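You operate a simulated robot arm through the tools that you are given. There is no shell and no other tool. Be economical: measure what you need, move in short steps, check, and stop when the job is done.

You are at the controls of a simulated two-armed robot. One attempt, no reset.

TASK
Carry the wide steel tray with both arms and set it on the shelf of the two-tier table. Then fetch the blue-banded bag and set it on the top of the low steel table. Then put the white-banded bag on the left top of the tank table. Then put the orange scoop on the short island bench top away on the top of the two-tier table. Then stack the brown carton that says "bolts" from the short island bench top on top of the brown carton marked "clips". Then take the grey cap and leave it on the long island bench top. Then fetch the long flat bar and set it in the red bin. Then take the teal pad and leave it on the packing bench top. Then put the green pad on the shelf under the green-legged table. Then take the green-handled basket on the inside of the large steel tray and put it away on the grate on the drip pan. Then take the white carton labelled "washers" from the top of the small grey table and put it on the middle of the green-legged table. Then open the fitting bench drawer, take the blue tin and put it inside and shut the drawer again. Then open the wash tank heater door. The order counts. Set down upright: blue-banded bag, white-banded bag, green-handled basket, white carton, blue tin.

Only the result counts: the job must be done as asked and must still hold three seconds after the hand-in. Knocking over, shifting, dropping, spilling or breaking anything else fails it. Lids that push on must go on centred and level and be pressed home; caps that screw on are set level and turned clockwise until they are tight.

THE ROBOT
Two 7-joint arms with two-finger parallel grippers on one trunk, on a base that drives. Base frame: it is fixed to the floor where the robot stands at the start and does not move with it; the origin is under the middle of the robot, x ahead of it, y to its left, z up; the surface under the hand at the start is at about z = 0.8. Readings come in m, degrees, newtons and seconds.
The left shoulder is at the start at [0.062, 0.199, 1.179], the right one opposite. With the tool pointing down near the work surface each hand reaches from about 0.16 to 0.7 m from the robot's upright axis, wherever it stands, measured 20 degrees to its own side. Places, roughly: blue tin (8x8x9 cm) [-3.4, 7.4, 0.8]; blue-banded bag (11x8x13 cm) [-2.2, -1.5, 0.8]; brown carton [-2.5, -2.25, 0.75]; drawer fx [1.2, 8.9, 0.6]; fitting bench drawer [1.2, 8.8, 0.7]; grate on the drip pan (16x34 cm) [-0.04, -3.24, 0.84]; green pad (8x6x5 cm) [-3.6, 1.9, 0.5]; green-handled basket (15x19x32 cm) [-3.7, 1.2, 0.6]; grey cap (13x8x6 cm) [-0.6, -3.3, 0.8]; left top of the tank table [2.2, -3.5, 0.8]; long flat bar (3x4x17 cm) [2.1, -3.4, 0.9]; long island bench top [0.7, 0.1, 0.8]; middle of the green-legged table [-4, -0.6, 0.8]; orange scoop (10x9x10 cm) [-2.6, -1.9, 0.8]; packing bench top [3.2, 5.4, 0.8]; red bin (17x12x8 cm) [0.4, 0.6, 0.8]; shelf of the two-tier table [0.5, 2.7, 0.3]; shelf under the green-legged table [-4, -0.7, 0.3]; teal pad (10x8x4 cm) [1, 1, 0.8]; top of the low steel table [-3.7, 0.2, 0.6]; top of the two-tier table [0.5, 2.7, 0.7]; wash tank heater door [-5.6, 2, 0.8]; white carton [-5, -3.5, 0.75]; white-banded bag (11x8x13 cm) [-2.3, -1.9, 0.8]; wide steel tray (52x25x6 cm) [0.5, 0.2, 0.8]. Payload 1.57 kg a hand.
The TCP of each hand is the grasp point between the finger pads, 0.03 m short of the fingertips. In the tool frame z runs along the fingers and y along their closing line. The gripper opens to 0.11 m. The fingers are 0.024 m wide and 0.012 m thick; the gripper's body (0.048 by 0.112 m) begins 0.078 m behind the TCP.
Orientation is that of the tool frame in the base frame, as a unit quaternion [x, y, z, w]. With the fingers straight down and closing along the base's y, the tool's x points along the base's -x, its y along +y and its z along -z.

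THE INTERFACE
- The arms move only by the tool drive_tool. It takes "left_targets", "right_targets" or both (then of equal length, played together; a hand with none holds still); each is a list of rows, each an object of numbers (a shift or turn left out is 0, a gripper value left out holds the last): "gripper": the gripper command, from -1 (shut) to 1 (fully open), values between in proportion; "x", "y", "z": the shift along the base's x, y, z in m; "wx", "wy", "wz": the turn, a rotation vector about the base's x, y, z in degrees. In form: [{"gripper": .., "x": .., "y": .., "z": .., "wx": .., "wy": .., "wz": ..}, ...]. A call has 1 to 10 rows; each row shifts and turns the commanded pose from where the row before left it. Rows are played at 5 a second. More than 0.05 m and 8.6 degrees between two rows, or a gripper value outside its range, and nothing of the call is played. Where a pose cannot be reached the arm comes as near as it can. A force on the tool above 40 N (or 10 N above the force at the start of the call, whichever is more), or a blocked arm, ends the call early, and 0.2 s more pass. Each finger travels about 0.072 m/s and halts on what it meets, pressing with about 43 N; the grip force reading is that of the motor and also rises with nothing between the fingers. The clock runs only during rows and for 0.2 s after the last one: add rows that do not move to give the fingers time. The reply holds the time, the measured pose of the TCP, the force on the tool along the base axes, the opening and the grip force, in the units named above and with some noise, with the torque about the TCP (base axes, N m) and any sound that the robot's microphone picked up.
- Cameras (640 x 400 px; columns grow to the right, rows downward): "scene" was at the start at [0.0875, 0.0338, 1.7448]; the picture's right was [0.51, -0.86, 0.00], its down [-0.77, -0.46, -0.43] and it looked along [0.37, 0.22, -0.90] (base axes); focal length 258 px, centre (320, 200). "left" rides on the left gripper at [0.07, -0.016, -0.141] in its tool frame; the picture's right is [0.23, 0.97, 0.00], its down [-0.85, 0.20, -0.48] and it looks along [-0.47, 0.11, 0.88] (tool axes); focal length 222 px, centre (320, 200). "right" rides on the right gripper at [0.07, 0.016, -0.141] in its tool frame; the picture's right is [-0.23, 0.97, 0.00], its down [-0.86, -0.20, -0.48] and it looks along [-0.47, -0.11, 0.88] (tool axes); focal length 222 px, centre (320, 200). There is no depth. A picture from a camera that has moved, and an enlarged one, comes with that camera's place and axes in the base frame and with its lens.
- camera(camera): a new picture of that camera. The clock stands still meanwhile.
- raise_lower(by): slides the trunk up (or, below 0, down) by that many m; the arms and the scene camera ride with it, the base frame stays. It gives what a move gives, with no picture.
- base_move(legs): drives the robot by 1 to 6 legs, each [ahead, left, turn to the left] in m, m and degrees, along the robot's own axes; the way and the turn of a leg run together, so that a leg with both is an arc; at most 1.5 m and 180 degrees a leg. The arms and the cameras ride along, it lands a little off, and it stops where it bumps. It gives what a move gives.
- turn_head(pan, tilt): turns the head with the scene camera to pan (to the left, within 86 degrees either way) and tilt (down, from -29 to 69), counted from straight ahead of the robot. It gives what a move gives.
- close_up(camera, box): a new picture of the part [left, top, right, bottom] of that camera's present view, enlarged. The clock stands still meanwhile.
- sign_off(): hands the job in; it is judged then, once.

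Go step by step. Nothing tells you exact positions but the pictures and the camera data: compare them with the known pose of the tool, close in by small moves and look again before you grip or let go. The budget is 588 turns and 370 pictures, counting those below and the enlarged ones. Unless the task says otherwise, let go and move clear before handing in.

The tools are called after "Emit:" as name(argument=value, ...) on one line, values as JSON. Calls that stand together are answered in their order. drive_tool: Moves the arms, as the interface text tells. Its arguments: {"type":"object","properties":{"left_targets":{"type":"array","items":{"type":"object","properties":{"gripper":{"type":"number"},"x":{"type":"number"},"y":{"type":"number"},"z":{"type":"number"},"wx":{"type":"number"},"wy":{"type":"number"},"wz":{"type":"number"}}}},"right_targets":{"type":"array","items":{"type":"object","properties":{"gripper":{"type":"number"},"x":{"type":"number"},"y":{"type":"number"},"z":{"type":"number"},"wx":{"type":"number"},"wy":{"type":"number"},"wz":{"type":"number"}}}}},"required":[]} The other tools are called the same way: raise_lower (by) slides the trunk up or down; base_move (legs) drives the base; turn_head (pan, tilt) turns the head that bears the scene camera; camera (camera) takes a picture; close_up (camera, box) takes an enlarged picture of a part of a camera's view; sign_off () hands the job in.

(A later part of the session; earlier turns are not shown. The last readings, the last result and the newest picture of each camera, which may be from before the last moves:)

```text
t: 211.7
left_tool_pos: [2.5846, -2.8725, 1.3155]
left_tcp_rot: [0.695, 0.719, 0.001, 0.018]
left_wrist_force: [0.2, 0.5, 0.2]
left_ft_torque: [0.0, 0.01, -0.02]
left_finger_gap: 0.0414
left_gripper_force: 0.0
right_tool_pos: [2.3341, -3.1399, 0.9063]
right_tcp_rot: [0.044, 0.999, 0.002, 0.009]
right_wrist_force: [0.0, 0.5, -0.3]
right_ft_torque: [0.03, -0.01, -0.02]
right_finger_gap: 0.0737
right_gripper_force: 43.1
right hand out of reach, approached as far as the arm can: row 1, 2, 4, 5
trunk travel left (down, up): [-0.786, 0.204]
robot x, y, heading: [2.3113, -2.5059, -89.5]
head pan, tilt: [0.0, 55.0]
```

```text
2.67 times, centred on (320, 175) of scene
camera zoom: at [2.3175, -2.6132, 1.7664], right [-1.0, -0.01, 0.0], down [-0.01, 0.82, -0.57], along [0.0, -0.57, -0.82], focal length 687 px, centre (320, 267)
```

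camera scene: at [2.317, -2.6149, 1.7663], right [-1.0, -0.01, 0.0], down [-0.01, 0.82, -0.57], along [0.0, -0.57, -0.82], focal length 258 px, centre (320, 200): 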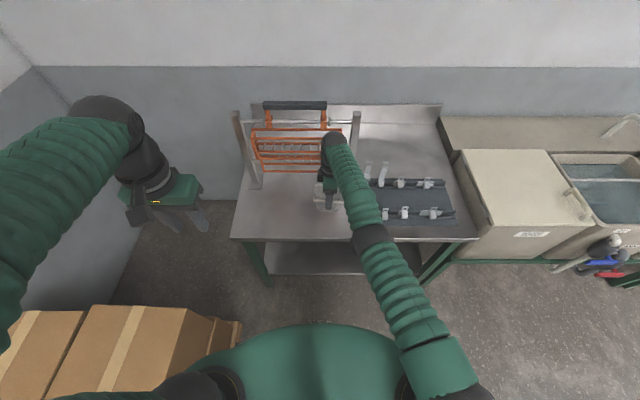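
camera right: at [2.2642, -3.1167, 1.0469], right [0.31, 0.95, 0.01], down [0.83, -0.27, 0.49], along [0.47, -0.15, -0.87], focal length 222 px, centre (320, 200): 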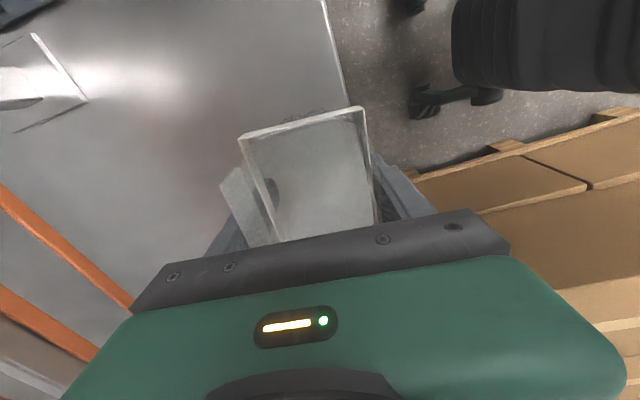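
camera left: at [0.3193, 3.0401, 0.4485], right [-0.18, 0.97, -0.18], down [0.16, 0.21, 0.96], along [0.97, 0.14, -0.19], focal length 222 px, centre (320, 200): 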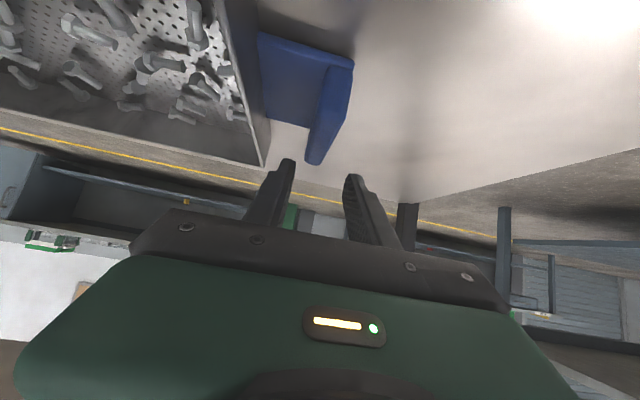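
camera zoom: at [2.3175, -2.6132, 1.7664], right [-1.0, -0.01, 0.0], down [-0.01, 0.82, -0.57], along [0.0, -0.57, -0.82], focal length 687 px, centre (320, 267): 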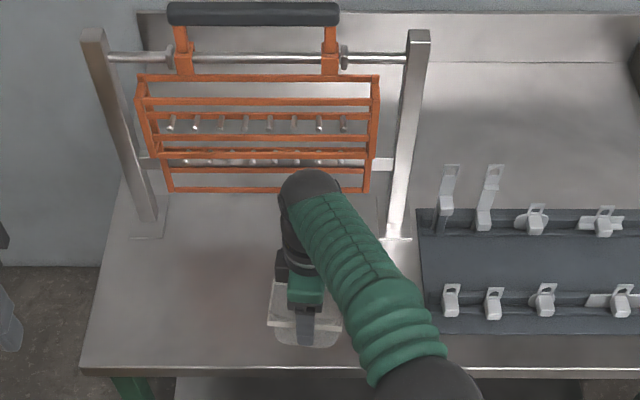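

Emit:
base_move(legs=[[0.06, 0, 0]])

Emit:
drive_tool(right_targets=[{"z": -0.02}, {"z": -0.006}, {}])

Emit:
camera(camera="right")

```text
t: 212.7
left_tool_pos: [2.5843, -2.9209, 1.3205]
left_tcp_rot: [0.695, 0.719, -0.004, 0.02]
left_wrist_force: [0.3, 0.0, 0.1]
left_ft_torque: [-0.06, -0.01, -0.02]
left_finger_gap: 0.0414
left_gripper_force: 0.1
right_tool_pos: [2.334, -3.1905, 0.9132]
right_tcp_rot: [0.044, 0.999, -0.003, 0.01]
right_wrist_force: [0.4, 1.6, -0.2]
right_ft_torque: [-0.09, 0.0, -0.02]
right_finger_gap: 0.0736
right_gripper_force: 43.0
trunk travel left (down, up): [-0.786, 0.204]
robot x, y, heading: [2.3136, -2.5622, -89.7]
head pan, tilt: [0.0, 55.0]
```

```text
t: 213.4
left_tool_pos: [2.584, -2.9309, 1.3163]
left_tcp_rot: [0.694, 0.72, -0.001, 0.017]
left_wrist_force: [-0.1, 0.4, -0.3]
left_ft_torque: [0.0, 0.03, 0.01]
left_finger_gap: 0.0413
left_gripper_force: 0.1
right_tool_pos: [2.3329, -3.1935, 0.8827]
right_tcp_rot: [0.044, 0.999, 0.003, 0.01]
right_wrist_force: [-0.4, 0.0, -0.3]
right_ft_torque: [-0.02, 0.0, 0.0]
right_finger_gap: 0.0736
right_gripper_force: 42.9
right hand out of reach, approached as far as the arm can: row 1
trunk travel left (down, up): [-0.786, 0.204]
robot x, y, heading: [2.3116, -2.5653, -89.6]
head pan, tilt: [0.0, 55.0]
```

```text
292 pictures are left
camera right: at [2.263, -3.1711, 1.0233], right [0.31, 0.95, 0.01], down [0.83, -0.27, 0.49], along [0.47, -0.15, -0.87], focal length 222 px, centre (320, 200)
```

right: 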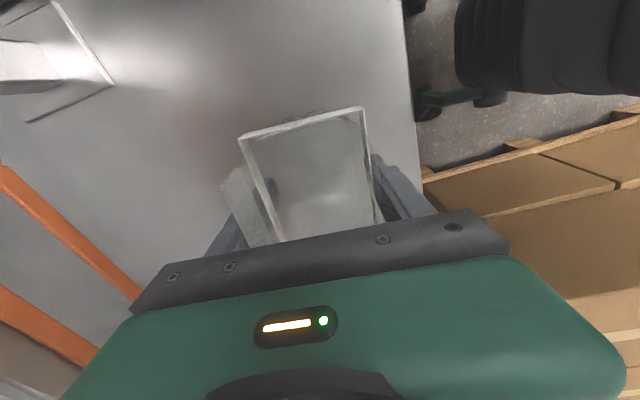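

Emit:
drive_tool(right_targets=[{"z": -0.004}, {"z": -0.004}, {"z": -0.003}, {"z": -0.003}, {}])

```text
t: 214.7
left_tool_pos: [2.5838, -2.9309, 1.3178]
left_tcp_rot: [0.694, 0.719, -0.001, 0.017]
left_wrist_force: [0.2, -0.2, 0.6]
left_ft_torque: [-0.02, 0.01, 0.01]
left_finger_gap: 0.0412
left_gripper_force: 0.0
right_tool_pos: [2.3321, -3.1923, 0.8743]
right_tcp_rot: [0.043, 0.999, 0.002, 0.009]
right_wrist_force: [0.2, 0.1, -0.6]
right_ft_torque: [-0.02, 0.02, 0.0]
right_finger_gap: 0.0737
right_gripper_force: 43.2
right hand out of reach, approached as far as the arm can: row 4
trunk travel left (down, up): [-0.786, 0.204]
robot x, y, heading: [2.3119, -2.5646, -89.7]
head pan, tilt: [0.0, 55.0]
```

Emit:
raise_lower(by=-0.006)

```text
t: 215.2
left_tool_pos: [2.5838, -2.9289, 1.3105]
left_tcp_rot: [0.694, 0.719, -0.002, 0.017]
left_wrist_force: [0.7, -0.7, 0.7]
left_ft_torque: [0.0, -0.01, -0.02]
left_finger_gap: 0.041
left_gripper_force: 0.0
right_tool_pos: [2.3311, -3.192, 0.8706]
right_tcp_rot: [0.044, 0.999, -0.001, 0.011]
right_wrist_force: [-0.9, 0.0, 20.6]
right_ft_torque: [0.73, 0.22, 0.06]
right_finger_gap: 0.0737
right_gripper_force: 42.6
trunk travel left (down, up): [-0.78, 0.21]
robot x, y, heading: [2.3151, -2.5675, -89.8]
head pan, tilt: [0.0, 55.0]
```

Contact on the table. Unload a touch, release and rise.

Emit:
raise_lower(by=0.003)

Emit:
drive_tool(right_targets=[{"gripper": 0.2}, {"gripper": 0.6}, {"gripper": 1}, {}, {}])

Emit:
raise_lower(by=0.15)

Emit:
camera(camera="right")

Emit:
camera(camera="scene")

```text
t: 215.7
left_tool_pos: [2.5854, -2.9306, 1.3138]
left_tcp_rot: [0.695, 0.719, -0.001, 0.018]
left_wrist_force: [-1.0, -0.8, -0.2]
left_ft_torque: [-0.01, 0.04, -0.03]
left_finger_gap: 0.0415
left_gripper_force: 0.2
right_tool_pos: [2.3303, -3.191, 0.8709]
right_tcp_rot: [0.044, 0.999, 0.002, 0.01]
right_wrist_force: [0.6, -1.7, 7.6]
right_ft_torque: [0.07, -0.14, -0.02]
right_finger_gap: 0.0737
right_gripper_force: 43.2
trunk travel left (down, up): [-0.783, 0.207]
robot x, y, heading: [2.3095, -2.5673, -89.7]
head pan, tilt: [0.0, 55.0]
```

```text
t: 216.9
left_tool_pos: [2.5841, -2.9308, 1.3141]
left_tcp_rot: [0.694, 0.72, -0.001, 0.018]
left_wrist_force: [0.4, -0.3, -0.3]
left_ft_torque: [-0.02, 0.0, 0.01]
left_finger_gap: 0.0412
left_gripper_force: 0.0
right_tool_pos: [2.3319, -3.1929, 0.8701]
right_tcp_rot: [0.043, 0.999, 0.002, 0.009]
right_wrist_force: [0.1, 1.0, 0.0]
right_ft_torque: [0.0, 0.0, -0.02]
right_finger_gap: 0.1099
right_gripper_force: 0.0
trunk travel left (down, up): [-0.783, 0.207]
robot x, y, heading: [2.3141, -2.5667, -89.7]
head pan, tilt: [0.0, 55.0]
```

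```text
t: 218.7
left_tool_pos: [2.5832, -2.9317, 1.4644]
left_tcp_rot: [0.694, 0.719, -0.001, 0.017]
left_wrist_force: [0.5, 1.0, 0.2]
left_ft_torque: [0.01, 0.0, 0.01]
left_finger_gap: 0.0414
left_gripper_force: 0.1
right_tool_pos: [2.3313, -3.1924, 1.0194]
right_tcp_rot: [0.043, 0.999, 0.001, 0.01]
right_wrist_force: [0.2, 0.2, -1.3]
right_ft_torque: [0.0, 0.01, 0.0]
right_finger_gap: 0.11
right_gripper_force: 0.1
trunk travel left (down, up): [-0.933, 0.057]
robot x, y, heading: [2.3139, -2.5651, -89.6]
head pan, tilt: [0.0, 55.0]
```

```text
291 pictures are left
camera right: at [2.2615, -3.1697, 1.1603], right [0.31, 0.95, 0.01], down [0.83, -0.27, 0.49], along [0.47, -0.15, -0.87], focal length 222 px, centre (320, 200)
```

right: 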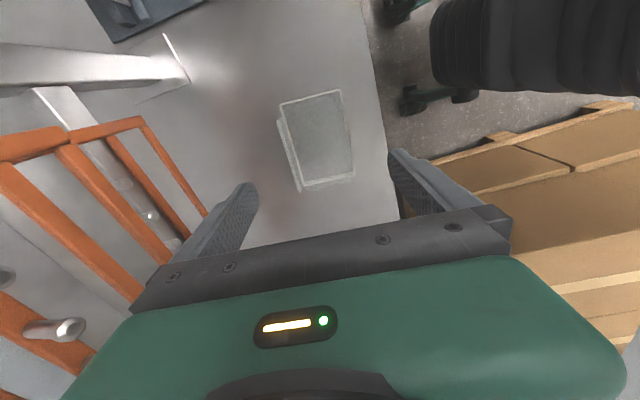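

```text
290 pictures are left
camera scene: at [2.3176, -2.6736, 1.9134], right [-1.0, -0.01, 0.0], down [-0.01, 0.82, -0.57], along [0.0, -0.57, -0.82], focal length 258 px, centre (320, 200)
```

scene: 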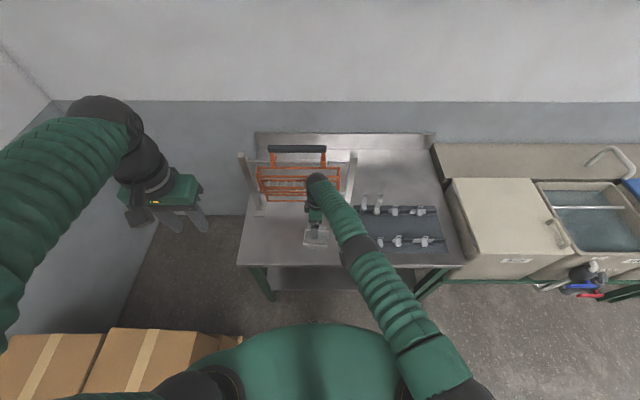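

White bag stands on the tank table. Next the scoop: I go around to the west side of the short bench.

Emit:
base_move(legs=[[-0.85, 0, 0], [0, 0, -90], [1.4, 0, 0], [1.4, 0, 0], [0.9, -1.2, 0]])

Emit:
turn_head(pan=0, tilt=25)

Emit:
camera(camera="scene")

```text
t: 247.3
left_tool_pos: [-1.7367, -0.7297, 1.4639]
left_tcp_rot: [1.0, 0.015, -0.013, 0.012]
left_wrist_force: [-0.6, -0.5, -0.1]
left_ft_torque: [0.02, -0.02, -0.01]
left_finger_gap: 0.0413
left_gripper_force: 0.0
right_tool_pos: [-1.9963, -0.4755, 1.02]
right_tcp_rot: [0.739, 0.674, -0.006, 0.008]
right_wrist_force: [-0.2, 0.5, -0.1]
right_ft_torque: [0.0, 0.04, -0.01]
right_finger_gap: 0.1099
right_gripper_force: 0.1
trunk travel left (down, up): [-0.933, 0.057]
robot x, y, heading: [-1.3728, -0.4568, -180.0]
head pan, tilt: [0.0, 55.0]
```

```text
t: 248.3
left_tool_pos: [-1.7357, -0.7288, 1.4647]
left_tcp_rot: [1.0, 0.015, -0.014, 0.012]
left_wrist_force: [0.6, 0.4, -0.3]
left_ft_torque: [0.0, -0.04, 0.0]
left_finger_gap: 0.0414
left_gripper_force: 0.1
right_tool_pos: [-1.9979, -0.4759, 1.021]
right_tcp_rot: [0.738, 0.674, -0.005, 0.008]
right_wrist_force: [-0.1, 0.0, -0.1]
right_ft_torque: [0.04, 0.0, 0.02]
right_finger_gap: 0.11
right_gripper_force: 0.1
trunk travel left (down, up): [-0.933, 0.057]
robot x, y, heading: [-1.3714, -0.4626, -179.9]
head pan, tilt: [0.0, 25.0]
```

```text
289 pictures are left
camera scene: at [-1.4964, -0.4616, 1.9573], right [0.0, 1.0, 0.0], down [0.43, 0.0, -0.91], along [-0.91, 0.0, -0.43], focal length 258 px, centre (320, 200)
```

scene: 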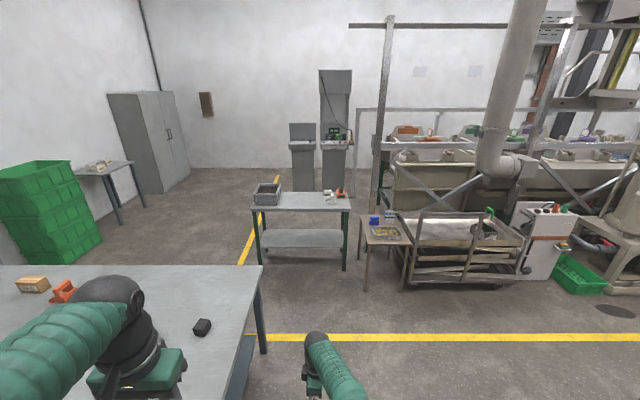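

Emit:
base_move(legs=[[0, 0, 179], [-0.95, 0, 0], [-0.92, 0, 0]])

Emit:
turn_head(pan=-40, tilt=35)

Emit:
camera(camera="scene")

```text
t: 265.0
left_tool_pos: [-2.8727, -0.1942, 1.4643]
left_tcp_rot: [-0.02, 1.0, 0.012, 0.013]
left_wrist_force: [0.6, 0.0, -0.5]
left_ft_torque: [-0.02, 0.02, 0.04]
left_finger_gap: 0.0413
left_gripper_force: 0.0
right_tool_pos: [-2.611, -0.4447, 1.0191]
right_tcp_rot: [-0.677, 0.735, 0.009, 0.004]
right_wrist_force: [0.1, -0.5, 0.1]
right_ft_torque: [0.01, -0.01, 0.01]
right_finger_gap: 0.1102
right_gripper_force: 0.0
trunk travel left (down, up): [-0.933, 0.057]
robot x, y, heading: [-3.238, -0.4653, 0.3]
head pan, tilt: [0.0, 25.0]
```

```text
t: 266.1
left_tool_pos: [-2.8791, -0.1937, 1.4644]
left_tcp_rot: [-0.02, 1.0, 0.013, 0.015]
left_wrist_force: [-0.1, -0.1, 0.2]
left_ft_torque: [0.03, -0.02, 0.0]
left_finger_gap: 0.0413
left_gripper_force: 0.0
right_tool_pos: [-2.6117, -0.4447, 1.0208]
right_tcp_rot: [-0.677, 0.736, 0.007, 0.007]
right_wrist_force: [-0.1, -0.4, 0.2]
right_ft_torque: [0.0, 0.01, 0.01]
right_finger_gap: 0.1098
right_gripper_force: 0.1
trunk travel left (down, up): [-0.933, 0.057]
robot x, y, heading: [-3.2374, -0.4701, 0.5]
head pan, tilt: [-40.0, 35.0]
```

```text
288 pictures are left
camera scene: at [-3.1337, -0.5209, 1.9418], right [-0.63, -0.77, 0.0], down [-0.44, 0.36, -0.82], along [0.63, -0.52, -0.57], focal length 258 px, centre (320, 200)
```

scene: 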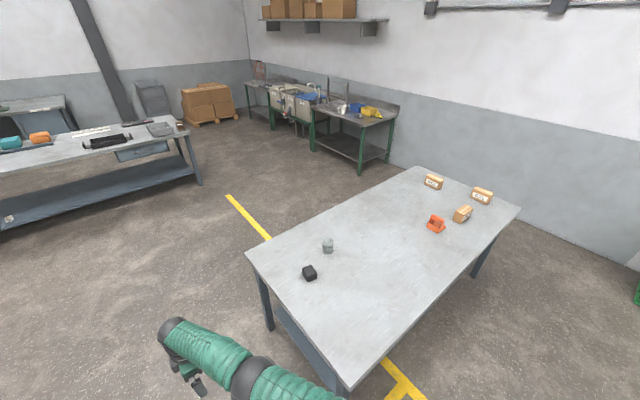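

Emit:
base_move(legs=[[0, -0.75, 0], [0, -0.65, 0]])

Emit:
turn_head(pan=0, tilt=55)

Emit:
camera(camera="scene")

```text
t: 273.4
left_tool_pos: [-2.8674, -1.6051, 1.4658]
left_tcp_rot: [-0.015, 1.0, 0.012, 0.014]
left_wrist_force: [0.6, 0.4, 0.5]
left_ft_torque: [-0.03, 0.01, -0.01]
left_finger_gap: 0.041
left_gripper_force: 0.2
right_tool_pos: [-2.6043, -1.858, 1.0202]
right_tcp_rot: [-0.674, 0.739, 0.008, 0.006]
right_wrist_force: [0.1, 0.6, -0.2]
right_ft_torque: [0.01, 0.0, 0.0]
right_finger_gap: 0.1102
right_gripper_force: 0.0
trunk travel left (down, up): [-0.933, 0.057]
robot x, y, heading: [-3.2313, -1.8732, 0.4]
head pan, tilt: [-40.0, 35.0]
```

```text
t: 274.4
left_tool_pos: [-2.8687, -1.6036, 1.4642]
left_tcp_rot: [-0.015, 1.0, 0.012, 0.015]
left_wrist_force: [-0.1, 0.3, -0.6]
left_ft_torque: [-0.02, 0.04, 0.01]
left_finger_gap: 0.0414
left_gripper_force: 0.1
right_tool_pos: [-2.6038, -1.8556, 1.0222]
right_tcp_rot: [-0.674, 0.739, 0.007, 0.007]
right_wrist_force: [0.0, -0.2, 0.0]
right_ft_torque: [-0.04, -0.04, 0.0]
right_finger_gap: 0.1099
right_gripper_force: 0.0
trunk travel left (down, up): [-0.933, 0.057]
robot x, y, heading: [-3.2307, -1.8704, 0.2]
head pan, tilt: [0.0, 55.0]
```

```text
287 pictures are left
camera scene: at [-3.1216, -1.8712, 1.9135], right [0.0, -1.0, 0.0], down [-0.82, 0.0, -0.57], along [0.57, 0.0, -0.82], focal length 258 px, centre (320, 200)
```

scene: 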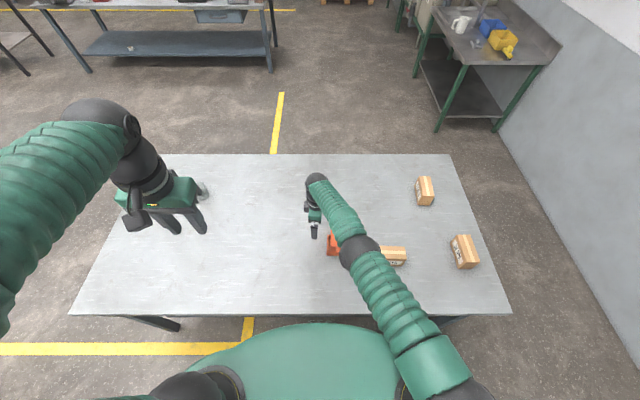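

Emit:
camera(camera="right")

Emit:
close_up(camera="scene", box=[280, 180, 500, 300])

```text
286 pictures are left
camera right: at [-2.6261, -1.9262, 1.1616], right [-0.95, 0.32, 0.01], down [0.28, 0.82, 0.49], along [0.15, 0.47, -0.87], focal length 222 px, centre (320, 200)
```

right: 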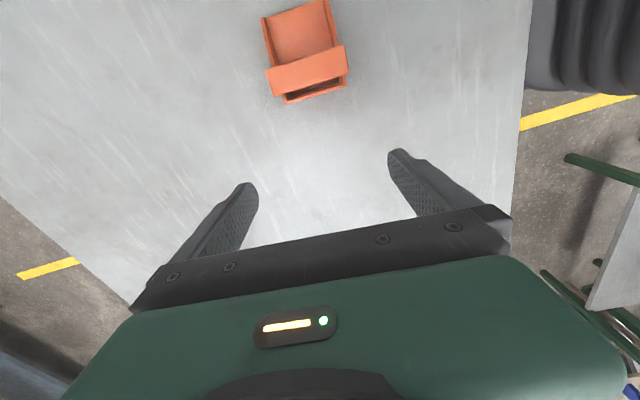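

```text
2.91 times, centred on (390, 240) of scene
camera zoom: at [-3.1216, -1.8712, 1.9135], right [0.0, -1.0, 0.0], down [-0.82, 0.0, -0.57], along [0.57, 0.0, -0.82], focal length 749 px, centre (116, 84)
```

zoom: 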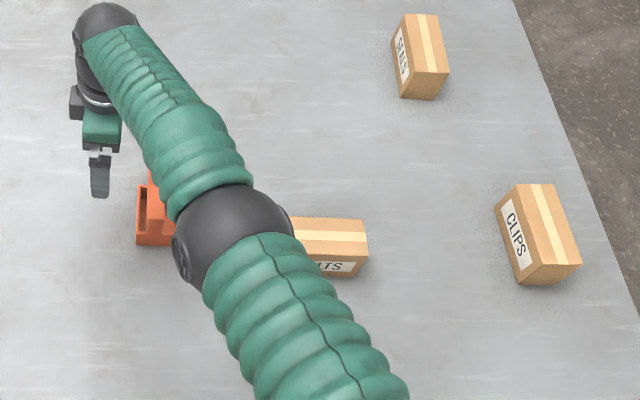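

Emit:
close_up(camera="right", box=[240, 0, 380, 110])

```text
3.64 times, centred on (310, 55) of right
camera zoom: at [-2.6261, -1.9262, 1.1616], right [-0.95, 0.32, 0.01], down [0.28, 0.82, 0.49], along [0.15, 0.47, -0.87], focal length 808 px, centre (356, 727)
```

zoom: 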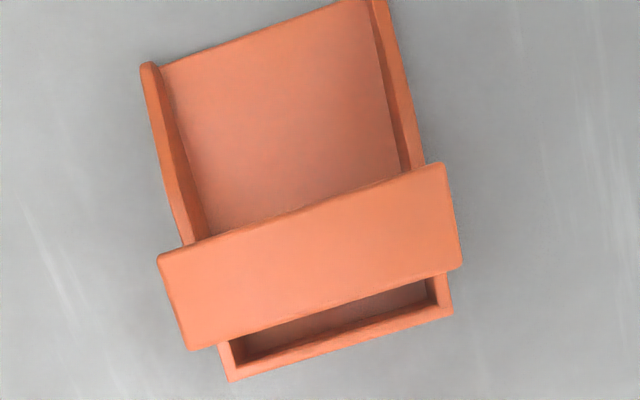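

The scoop's handle bar runs along x at about (-2.615,-1.931), z≈0.9. I turn the right hand back to close along y and hover above.

Emit:
drive_tool(right_targets=[{"wz": -8.5, "y": -0.0075, "gripper": 0.1}, {"wz": -8.5, "y": -0.0075}, {"wz": -8.5, "y": -0.0075}, {"wz": -8.5, "y": -0.0075}, {"wz": -8.5, "y": -0.0075}, {"wz": -8.5, "y": -0.0075}, {"wz": -8.5, "y": -0.0075}, {"wz": -8.5, "y": -0.0075}, {"wz": -8.5, "y": -0.0075}, {"wz": -8.5, "y": -0.0075, "x": -0.01}])

Emit:
drive_tool(right_targets=[{"wz": -2.6}, {"z": -0.035}, {}])

Emit:
camera(camera="right")

Emit:
close_up(camera="scene", box=[280, 180, 400, 280])

```text
t: 276.6
left_tool_pos: [-2.8682, -1.6055, 1.4657]
left_tcp_rot: [-0.015, 1.0, 0.012, 0.014]
left_wrist_force: [1.3, -0.3, 0.1]
left_ft_torque: [-0.04, 0.0, 0.0]
left_finger_gap: 0.0412
left_gripper_force: 0.1
right_tool_pos: [-2.6164, -1.9331, 1.0224]
right_tcp_rot: [0.004, 1.0, 0.001, 0.009]
right_wrist_force: [0.1, -0.8, 0.4]
right_ft_torque: [-0.02, 0.0, -0.03]
right_finger_gap: 0.0604
right_gripper_force: 0.0
trunk travel left (down, up): [-0.933, 0.057]
robot x, y, heading: [-3.2275, -1.8778, 0.4]
head pan, tilt: [0.0, 55.0]
```

```text
t: 277.4
left_tool_pos: [-2.8682, -1.6051, 1.4656]
left_tcp_rot: [-0.015, 1.0, 0.013, 0.015]
left_wrist_force: [-0.1, 0.6, -0.4]
left_ft_torque: [0.0, 0.05, -0.01]
left_finger_gap: 0.0413
left_gripper_force: 0.1
right_tool_pos: [-2.6165, -1.9326, 0.9864]
right_tcp_rot: [0.025, 1.0, 0.0, 0.01]
right_wrist_force: [0.2, -0.7, 0.2]
right_ft_torque: [-0.03, -0.01, 0.0]
right_finger_gap: 0.0604
right_gripper_force: 0.0
trunk travel left (down, up): [-0.933, 0.057]
robot x, y, heading: [-3.2278, -1.8715, 0.2]
head pan, tilt: [0.0, 55.0]
```

```text
283 pictures are left
camera right: at [-2.6864, -1.913, 1.1261], right [0.28, 0.96, 0.0], down [0.83, -0.24, 0.5], along [0.48, -0.13, -0.87], focal length 222 px, centre (320, 200)
```

right: 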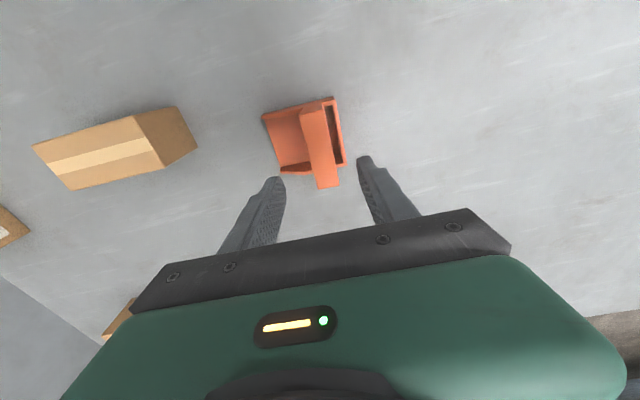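

```text
4.00 times, centred on (340, 230) of scene
camera zoom: at [-3.1209, -1.8732, 1.9134], right [0.0, -1.0, 0.0], down [-0.82, 0.0, -0.57], along [0.57, 0.0, -0.82], focal length 1030 px, centre (240, 80)
```

zoom: 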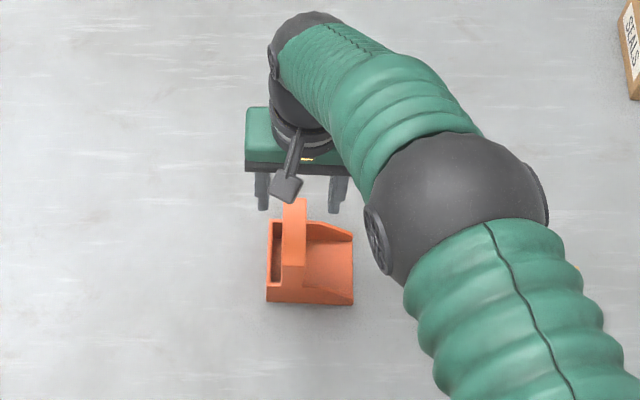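

Emit:
drive_tool(right_targets=[{"z": -0.04}, {"z": -0.04}, {"z": -0.017}, {}])

Emit:
camera(camera="right")

```text
t: 278.4
left_tool_pos: [-2.87, -1.6046, 1.4657]
left_tcp_rot: [-0.014, 1.0, 0.014, 0.014]
left_wrist_force: [0.3, 0.3, 0.1]
left_ft_torque: [0.01, -0.02, -0.01]
left_finger_gap: 0.0412
left_gripper_force: 0.1
right_tool_pos: [-2.6312, -1.9353, 0.8981]
right_tcp_rot: [0.026, 1.0, 0.0, 0.009]
right_wrist_force: [-0.1, 0.6, 0.4]
right_ft_torque: [0.0, -0.01, -0.05]
right_finger_gap: 0.0607
right_gripper_force: 0.1
right hand out of reach, approached as far as the arm can: row 2, 3
trunk travel left (down, up): [-0.933, 0.057]
robot x, y, heading: [-3.2297, -1.8755, 0.3]
head pan, tilt: [0.0, 55.0]
```

```text
281 pictures are left
camera right: at [-2.703, -1.9151, 1.0384], right [0.28, 0.96, 0.0], down [0.83, -0.24, 0.5], along [0.48, -0.13, -0.87], focal length 222 px, centre (320, 200)
```

right: 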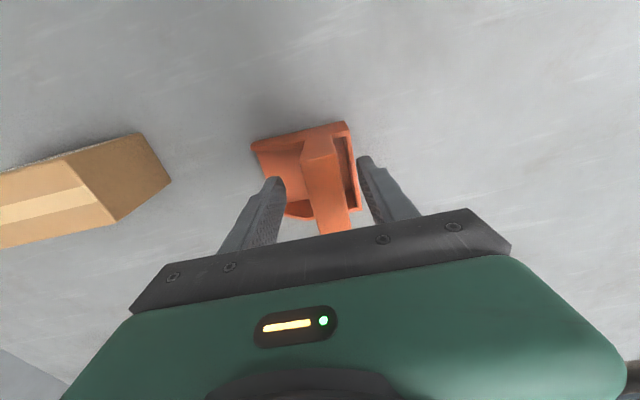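

Emit:
raise_lower(by=-0.012)

Emit:
drive_tool(right_targets=[{"gripper": -0.3}, {"gripper": -1}, {}, {}])

Emit:
raise_lower(by=0.05)

Emit:
camera(camera="right")

```text
t: 279.0
left_tool_pos: [-2.8673, -1.605, 1.4536]
left_tcp_rot: [-0.015, 1.0, 0.013, 0.014]
left_wrist_force: [0.3, 0.0, -1.5]
left_ft_torque: [-0.01, 0.01, 0.04]
left_finger_gap: 0.0414
left_gripper_force: 0.0
right_tool_pos: [-2.6311, -1.9365, 0.8867]
right_tcp_rot: [0.026, 1.0, 0.0, 0.009]
right_wrist_force: [-0.5, -0.1, 0.2]
right_ft_torque: [0.01, 0.03, -0.01]
right_finger_gap: 0.0608
right_gripper_force: 0.0
trunk travel left (down, up): [-0.921, 0.069]
robot x, y, heading: [-3.2302, -1.8714, 0.2]
head pan, tilt: [0.0, 55.0]
```

```text
t: 280.0
left_tool_pos: [-2.8696, -1.6045, 1.4535]
left_tcp_rot: [-0.015, 1.0, 0.012, 0.014]
left_wrist_force: [0.3, 0.1, -0.3]
left_ft_torque: [0.02, 0.02, 0.02]
left_finger_gap: 0.0414
left_gripper_force: 0.0
right_tool_pos: [-2.6318, -1.9364, 0.8869]
right_tcp_rot: [0.025, 1.0, 0.0, 0.01]
right_wrist_force: [1.0, 0.0, 1.7]
right_ft_torque: [0.01, 0.0, 0.01]
right_finger_gap: 0.0254
right_gripper_force: 36.6
trunk travel left (down, up): [-0.921, 0.069]
robot x, y, heading: [-3.2289, -1.8737, 0.3]
head pan, tilt: [0.0, 55.0]
```

```text
t: 280.9
left_tool_pos: [-2.8684, -1.6057, 1.5021]
left_tcp_rot: [-0.015, 1.0, 0.013, 0.014]
left_wrist_force: [0.0, 0.3, 0.7]
left_ft_torque: [-0.03, 0.02, -0.01]
left_finger_gap: 0.0415
left_gripper_force: 0.1
right_tool_pos: [-2.6318, -1.9367, 0.9366]
right_tcp_rot: [0.025, 1.0, 0.0, 0.01]
right_wrist_force: [0.5, 0.4, -0.9]
right_ft_torque: [0.0, -0.02, 0.01]
right_finger_gap: 0.0254
right_gripper_force: 36.9
trunk travel left (down, up): [-0.971, 0.019]
robot x, y, heading: [-3.2292, -1.8722, 0.1]
head pan, tilt: [0.0, 55.0]
```

```text
280 pictures are left
camera right: at [-2.7025, -1.9154, 1.0761], right [0.28, 0.96, 0.0], down [0.83, -0.24, 0.49], along [0.48, -0.13, -0.87], focal length 222 px, centre (320, 200)
```

right: 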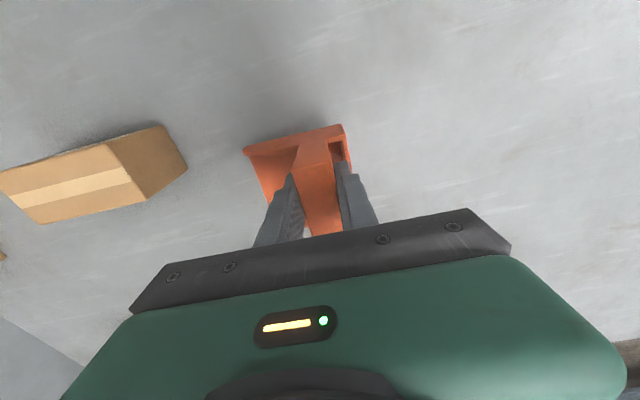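

Scoop held. I raise it and drive back the way to the two-tier table.

Emit:
drive_tool(right_targets=[{"z": 0.04}, {"z": 0.04}, {"z": 0.04}, {"z": 0.03}])

Emit:
base_move(legs=[[0, 1.4, 0], [1.2, 0, 0], [1.25, 0, 0], [0, 1.4, 0], [0, 1.4, 0]])

Emit:
turn_head(pan=0, tilt=45)

Emit:
camera(camera="scene")

```text
t: 281.9
left_tool_pos: [-2.8689, -1.6058, 1.5027]
left_tcp_rot: [-0.015, 1.0, 0.012, 0.015]
left_wrist_force: [1.0, -0.4, -0.2]
left_ft_torque: [0.0, -0.02, 0.0]
left_finger_gap: 0.0415
left_gripper_force: 0.0
right_tool_pos: [-2.6323, -1.9343, 1.0893]
right_tcp_rot: [0.026, 1.0, -0.001, 0.01]
right_wrist_force: [-0.4, -0.6, -1.3]
right_ft_torque: [-0.02, 0.0, 0.01]
right_finger_gap: 0.0251
right_gripper_force: 36.7
trunk travel left (down, up): [-0.971, 0.019]
robot x, y, heading: [-3.2301, -1.8777, 0.2]
head pan, tilt: [0.0, 55.0]
```

```text
t: 313.8
left_tool_pos: [-0.5481, 2.6502, 1.5049]
left_tcp_rot: [-0.038, 0.999, 0.014, 0.014]
left_wrist_force: [-0.4, 0.0, 0.1]
left_ft_torque: [0.0, 0.01, -0.01]
left_finger_gap: 0.0413
left_gripper_force: 0.1
right_tool_pos: [-0.2962, 2.3347, 1.0882]
right_tcp_rot: [0.001, 1.0, 0.0, 0.009]
right_wrist_force: [-1.1, 0.1, -1.6]
right_ft_torque: [0.01, 0.04, -0.01]
right_finger_gap: 0.0252
right_gripper_force: 36.9
trunk travel left (down, up): [-0.971, 0.019]
robot x, y, heading: [-0.8947, 2.372, 2.8]
head pan, tilt: [0.0, 55.0]
```

```text
t: 314.5
left_tool_pos: [-0.5492, 2.6557, 1.504]
left_tcp_rot: [-0.038, 0.999, 0.013, 0.015]
left_wrist_force: [0.7, -0.8, 0.5]
left_ft_torque: [-0.01, -0.02, -0.01]
left_finger_gap: 0.0414
left_gripper_force: 0.1
right_tool_pos: [-0.2962, 2.3378, 1.0891]
right_tcp_rot: [0.001, 1.0, 0.001, 0.011]
right_wrist_force: [-0.5, -0.2, -0.7]
right_ft_torque: [0.03, 0.02, -0.01]
right_finger_gap: 0.0253
right_gripper_force: 36.2
trunk travel left (down, up): [-0.971, 0.019]
robot x, y, heading: [-0.8953, 2.3695, 2.8]
head pan, tilt: [0.0, 45.0]
```

```text
279 pictures are left
camera scene: at [-0.7771, 2.3768, 1.9647], right [0.05, -1.0, 0.0], down [-0.71, -0.04, -0.7], along [0.7, 0.03, -0.71], focal length 258 px, centre (320, 200)
```

scene: 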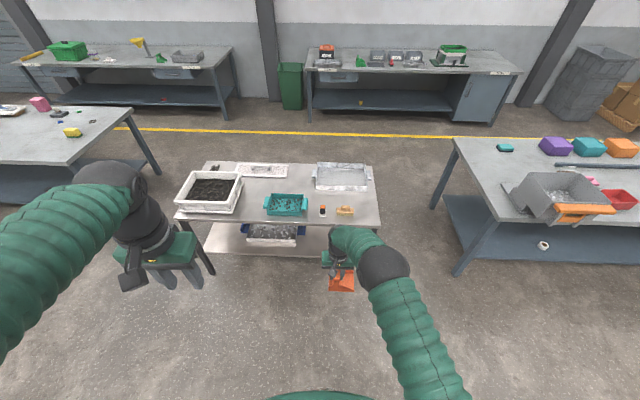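

Emit:
close_up(camera="scene", box=[165, 140, 405, 290])

```text
2.67 times, centred on (285, 215) of scene
camera zoom: at [-0.7771, 2.3768, 1.9647], right [0.05, -1.0, 0.0], down [-0.71, -0.04, -0.7], along [0.7, 0.03, -0.71], focal length 687 px, centre (413, 160)
```

zoom: 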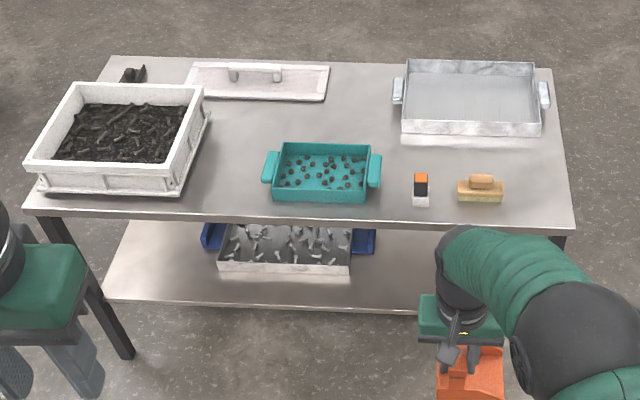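

A free spot lies between the white crate and the teal basket at about (0.54, 2.9). I move there.

Emit:
base_move(legs=[[0, 0, -2.8], [0, 0.57, 0], [0.75, 0, 0]])

Emit:
turn_head(pan=0, tilt=60)

Emit:
camera(camera="scene")

Emit:
camera(camera="right")

```text
t: 321.8
left_tool_pos: [0.1997, 3.2099, 1.5046]
left_tcp_rot: [-0.019, 1.0, 0.013, 0.016]
left_wrist_force: [0.0, -0.4, -0.7]
left_ft_torque: [0.0, 0.03, 0.01]
left_finger_gap: 0.0414
left_gripper_force: 0.1
right_tool_pos: [0.4415, 2.8843, 1.0904]
right_tcp_rot: [0.021, 1.0, 0.001, 0.011]
right_wrist_force: [-0.7, -1.0, -1.0]
right_ft_torque: [0.02, -0.01, 0.03]
right_finger_gap: 0.0252
right_gripper_force: 36.8
trunk travel left (down, up): [-0.971, 0.019]
robot x, y, heading: [-0.1519, 2.9421, 0.4]
head pan, tilt: [0.0, 45.0]
```

```text
t: 322.5
left_tool_pos: [0.2003, 3.2123, 1.505]
left_tcp_rot: [-0.018, 1.0, 0.013, 0.016]
left_wrist_force: [0.0, -0.4, -0.6]
left_ft_torque: [-0.03, -0.01, 0.0]
left_finger_gap: 0.0413
left_gripper_force: 0.0
right_tool_pos: [0.4423, 2.8844, 1.0901]
right_tcp_rot: [0.021, 1.0, 0.001, 0.012]
right_wrist_force: [-0.3, 0.2, -0.7]
right_ft_torque: [0.02, -0.01, -0.03]
right_finger_gap: 0.0255
right_gripper_force: 37.0
trunk travel left (down, up): [-0.971, 0.019]
robot x, y, heading: [-0.1518, 2.9396, 0.6]
head pan, tilt: [0.0, 60.0]
```

```text
277 pictures are left
camera scene: at [-0.0516, 2.9438, 1.9455], right [0.01, -1.0, 0.0], down [-0.87, -0.01, -0.5], along [0.5, 0.0, -0.87], focal length 258 px, centre (320, 200)
```

scene: 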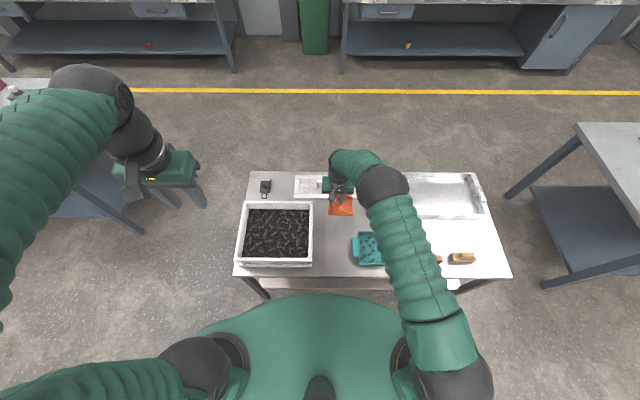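

```text
276 pictures are left
camera right: at [0.3706, 2.9053, 1.2305], right [0.27, 0.96, 0.01], down [0.83, -0.24, 0.5], along [0.48, -0.13, -0.87], focal length 222 px, centre (320, 200)
```

right: 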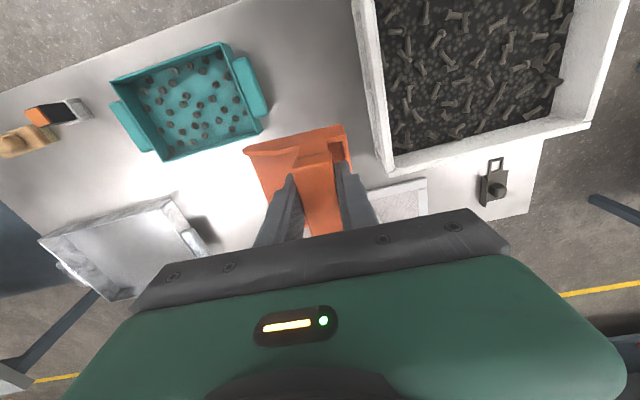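

Emit:
base_move(legs=[[0.1, -0.005, 0]])

Emit:
raise_lower(by=-0.2)

Emit:
camera(camera="right")

Emit:
camera(camera="scene")

```text
t: 323.7
left_tool_pos: [0.2827, 3.2071, 1.5091]
left_tcp_rot: [-0.019, 0.999, 0.011, 0.023]
left_wrist_force: [-1.0, -0.4, 0.5]
left_ft_torque: [0.0, -0.06, 0.02]
left_finger_gap: 0.0415
left_gripper_force: 0.0
right_tool_pos: [0.5279, 2.881, 1.0994]
right_tcp_rot: [0.02, 1.0, -0.001, 0.017]
right_wrist_force: [-0.9, -0.8, 0.0]
right_ft_torque: [0.04, -0.06, -0.01]
right_finger_gap: 0.0254
right_gripper_force: 36.9
trunk travel left (down, up): [-0.971, 0.019]
robot x, y, heading: [-0.0565, 2.9342, 0.6]
head pan, tilt: [0.0, 60.0]
```

```text
t: 325.9
left_tool_pos: [0.2985, 3.207, 1.3047]
left_tcp_rot: [-0.019, 1.0, 0.013, 0.017]
left_wrist_force: [-0.1, 0.0, -0.2]
left_ft_torque: [-0.02, 0.0, -0.01]
left_finger_gap: 0.0411
left_gripper_force: 0.0
right_tool_pos: [0.5392, 2.8812, 0.8924]
right_tcp_rot: [0.021, 1.0, -0.001, 0.012]
right_wrist_force: [-0.4, 0.3, -1.4]
right_ft_torque: [-0.04, -0.01, 0.0]
right_finger_gap: 0.0254
right_gripper_force: 37.1
trunk travel left (down, up): [-0.771, 0.219]
robot x, y, heading: [-0.0533, 2.9387, 0.4]
head pan, tilt: [0.0, 60.0]
```

```text
275 pictures are left
camera right: at [0.4682, 2.9003, 1.0312], right [0.27, 0.96, 0.01], down [0.84, -0.24, 0.5], along [0.48, -0.13, -0.87], focal length 222 px, centre (320, 200)
```

right: 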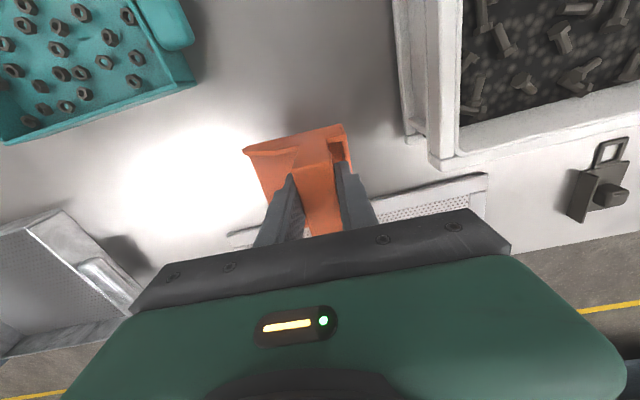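

```text
274 pictures are left
camera scene: at [0.0465, 2.9382, 1.7455], right [0.01, -1.0, 0.0], down [-0.87, -0.01, -0.5], along [0.5, 0.0, -0.87], focal length 258 px, centre (320, 200)
```

scene: 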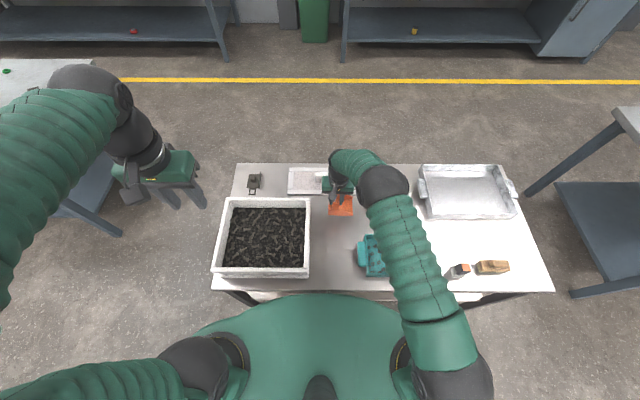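

Emit:
raise_lower(by=-0.083)

Emit:
drive_tool(right_targets=[{"z": -0.004}, {"z": -0.004}, {"z": -0.004}, {}])

```text
t: 327.0
left_tool_pos: [0.2974, 3.2074, 1.2213]
left_tcp_rot: [-0.017, 1.0, 0.012, 0.017]
left_wrist_force: [0.4, 0.2, -0.2]
left_ft_torque: [-0.03, 0.03, -0.03]
left_finger_gap: 0.041
left_gripper_force: 0.0
right_tool_pos: [0.5432, 2.8811, 0.8145]
right_tcp_rot: [0.02, 1.0, 0.002, 0.017]
right_wrist_force: [-8.4, 0.3, 30.0]
right_ft_torque: [0.07, -0.07, 0.0]
right_finger_gap: 0.0255
right_gripper_force: 36.7
trunk travel left (down, up): [-0.688, 0.302]
robot x, y, heading: [-0.055, 2.9359, 0.5]
head pan, tilt: [0.0, 60.0]
stopped: the force on the tool passed its limit at 46 N (the readings are from after the stop); the commanded pose is now the measured one
```

```text
t: 327.5
left_tool_pos: [0.2953, 3.2082, 1.2226]
left_tcp_rot: [-0.018, 1.0, 0.013, 0.017]
left_wrist_force: [0.4, 0.0, -0.9]
left_ft_torque: [0.0, 0.03, -0.02]
left_finger_gap: 0.0415
left_gripper_force: 0.0
right_tool_pos: [0.5455, 2.8826, 0.8154]
right_tcp_rot: [0.021, 1.0, 0.004, 0.02]
right_wrist_force: [-10.0, -0.5, 30.3]
right_ft_torque: [0.06, 1.12, 0.04]
right_finger_gap: 0.0254
right_gripper_force: 37.4
trunk travel left (down, up): [-0.688, 0.302]
robot x, y, heading: [-0.0574, 2.9321, 0.5]
head pan, tilt: [0.0, 60.0]
stopped in row 2 (right hand): the force on the tool passed its limit at 44 N (the readings are from after the stop); the commanded pose is now the measured one
```

Emit:
drive_tool(right_targets=[{"z": 0.003}, {"z": 0.002}, {"gripper": -0.3}, {"gripper": 0.1}, {}])

Emit:
raise_lower(by=0.25)

Emit:
camera(camera="right")

```text
t: 328.7
left_tool_pos: [0.2993, 3.2072, 1.2211]
left_tcp_rot: [-0.019, 1.0, 0.012, 0.016]
left_wrist_force: [-0.1, 0.5, 0.1]
left_ft_torque: [-0.03, 0.0, 0.01]
left_finger_gap: 0.0413
left_gripper_force: 0.1
right_tool_pos: [0.5469, 2.8822, 0.8148]
right_tcp_rot: [0.021, 1.0, 0.003, 0.017]
right_wrist_force: [0.5, -0.2, 0.3]
right_ft_torque: [0.0, 0.0, 0.0]
right_finger_gap: 0.0606
right_gripper_force: 0.1
trunk travel left (down, up): [-0.688, 0.302]
robot x, y, heading: [-0.0541, 2.9371, 0.3]
head pan, tilt: [0.0, 60.0]
```

```text
t: 331.2
left_tool_pos: [0.2992, 3.2077, 1.4709]
left_tcp_rot: [-0.018, 1.0, 0.013, 0.016]
left_wrist_force: [-0.9, 0.1, 0.7]
left_ft_torque: [0.01, 0.01, 0.03]
left_finger_gap: 0.0415
left_gripper_force: 0.0
right_tool_pos: [0.5469, 2.8816, 1.0661]
right_tcp_rot: [0.022, 1.0, 0.002, 0.019]
right_wrist_force: [0.0, 0.4, 0.0]
right_ft_torque: [0.04, -0.04, -0.03]
right_finger_gap: 0.0605
right_gripper_force: 0.2
trunk travel left (down, up): [-0.938, 0.052]
robot x, y, heading: [-0.0503, 2.9386, 0.3]
head pan, tilt: [0.0, 60.0]
```

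```text
273 pictures are left
camera right: at [0.4731, 2.9011, 1.2044], right [0.27, 0.96, 0.01], down [0.83, -0.24, 0.51], along [0.49, -0.13, -0.86], focal length 222 px, centre (320, 200)
```

right: 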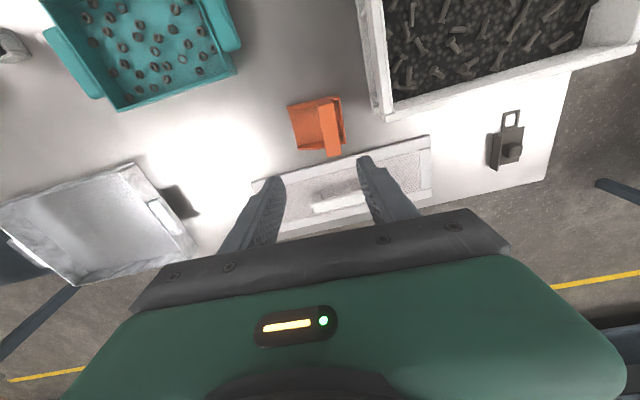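

Emit:
close_up(camera="right", box=[260, 70, 400, 170])

```text
4.00 times, centred on (330, 120) of right
camera zoom: at [0.4731, 2.9011, 1.2044], right [0.27, 0.96, 0.01], down [0.83, -0.24, 0.51], along [0.49, -0.13, -0.86], focal length 888 px, centre (280, 520)
```

zoom: 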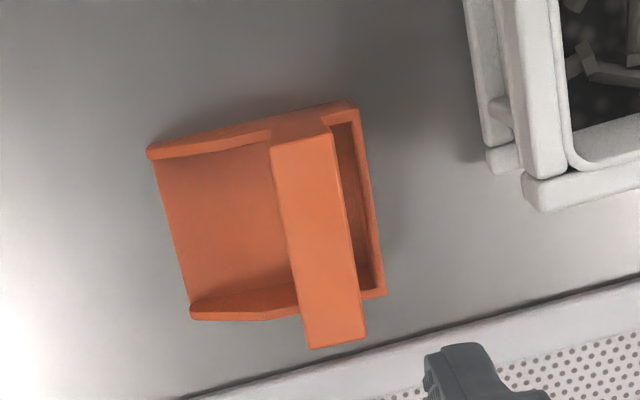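

Scoop is cleanly placed. Back to the short bench's west side for the cartons.

Emit:
base_move(legs=[[-0.8, 0, -0.3], [0, -1.15, 0], [0, -1.15, 0], [0, -1.12, 0]])

```text
t: 351.7
left_tool_pos: [-0.5168, -0.2045, 1.4708]
left_tcp_rot: [-0.012, 1.0, 0.011, 0.016]
left_wrist_force: [1.1, -0.2, -0.6]
left_ft_torque: [-0.01, 0.0, 0.0]
left_finger_gap: 0.0412
left_gripper_force: 0.0
right_tool_pos: [-0.2745, -0.5345, 1.0653]
right_tcp_rot: [0.027, 0.999, 0.001, 0.018]
right_wrist_force: [0.2, 0.5, -0.2]
right_ft_torque: [0.0, -0.01, 0.01]
right_finger_gap: 0.0607
right_gripper_force: 0.1
trunk travel left (down, up): [-0.938, 0.052]
robot x, y, heading: [-0.8776, -0.4737, -0.4]
head pan, tilt: [0.0, 60.0]
```

Emit:
base_move(legs=[[-1.18, 0, 0.4], [-1.18, 0, 0], [0, -0.85, 0], [0, -0.85, 0]])

Emit:
turn_head(pan=-10, tilt=55)

Emit:
camera(camera="scene")

Emit:
camera(camera="right")

```text
t: 371.7
left_tool_pos: [-2.8996, -1.9231, 1.4707]
left_tcp_rot: [-0.007, 1.0, 0.012, 0.017]
left_wrist_force: [0.2, 0.1, 0.4]
left_ft_torque: [0.03, -0.02, -0.01]
left_finger_gap: 0.0415
left_gripper_force: 0.1
right_tool_pos: [-2.6576, -2.2538, 1.0669]
right_tcp_rot: [0.031, 0.999, 0.001, 0.018]
right_wrist_force: [-0.4, -0.5, 0.0]
right_ft_torque: [0.0, 0.02, 0.03]
right_finger_gap: 0.0606
right_gripper_force: 0.1
trunk travel left (down, up): [-0.938, 0.052]
robot x, y, heading: [-3.2542, -2.1912, -0.7]
head pan, tilt: [0.0, 60.0]
```

```text
t: 372.4
left_tool_pos: [-2.8994, -1.9255, 1.473]
left_tcp_rot: [-0.009, 1.0, 0.013, 0.017]
left_wrist_force: [0.2, 1.2, -0.1]
left_ft_torque: [0.0, -0.03, 0.05]
left_finger_gap: 0.0412
left_gripper_force: 0.1
right_tool_pos: [-2.6578, -2.2558, 1.0666]
right_tcp_rot: [0.03, 0.999, 0.002, 0.019]
right_wrist_force: [0.7, -0.7, 0.1]
right_ft_torque: [-0.02, 0.01, 0.0]
right_finger_gap: 0.0605
right_gripper_force: 0.0
trunk travel left (down, up): [-0.938, 0.052]
robot x, y, heading: [-3.2614, -2.1889, -0.4]
head pan, tilt: [-10.0, 55.0]
```

```text
271 pictures are left
camera scene: at [-3.1488, -2.2023, 1.918], right [-0.18, -0.98, 0.0], down [-0.81, 0.15, -0.57], along [0.56, -0.11, -0.82], focal length 258 px, centre (320, 200)
```

scene: 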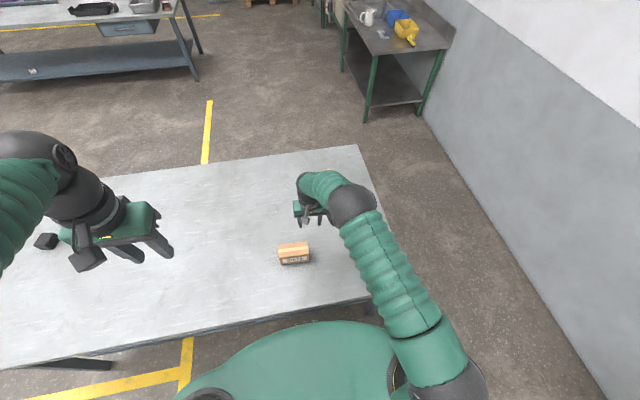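

```text
270 pictures are left
camera right: at [-2.7315, -2.2349, 1.2055], right [0.29, 0.96, 0.01], down [0.82, -0.25, 0.51], along [0.49, -0.13, -0.86], focal length 222 px, centre (320, 200)
```

right: 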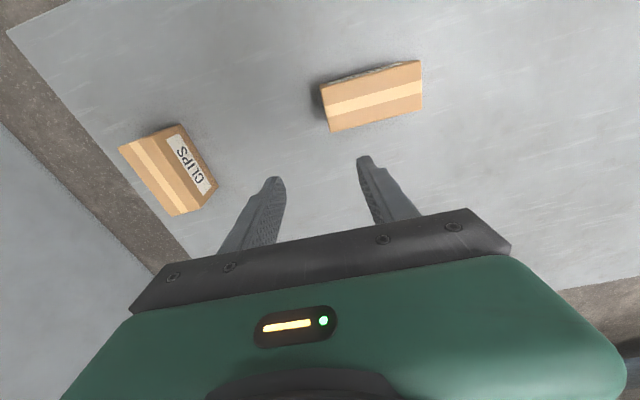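

Emit:
close_up(camera="right", box=[100, 40, 440, 240])

```text
1.88 times, centred on (270, 140) of right
camera zoom: at [-2.7315, -2.2349, 1.2055], right [0.29, 0.96, 0.01], down [0.82, -0.25, 0.51], along [0.49, -0.13, -0.86], focal length 418 px, centre (414, 313)
```

zoom: 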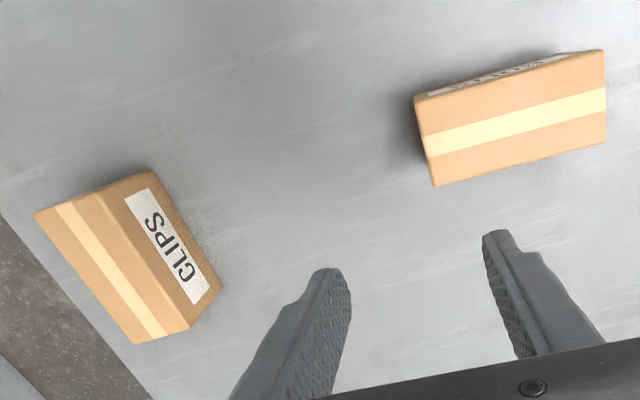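

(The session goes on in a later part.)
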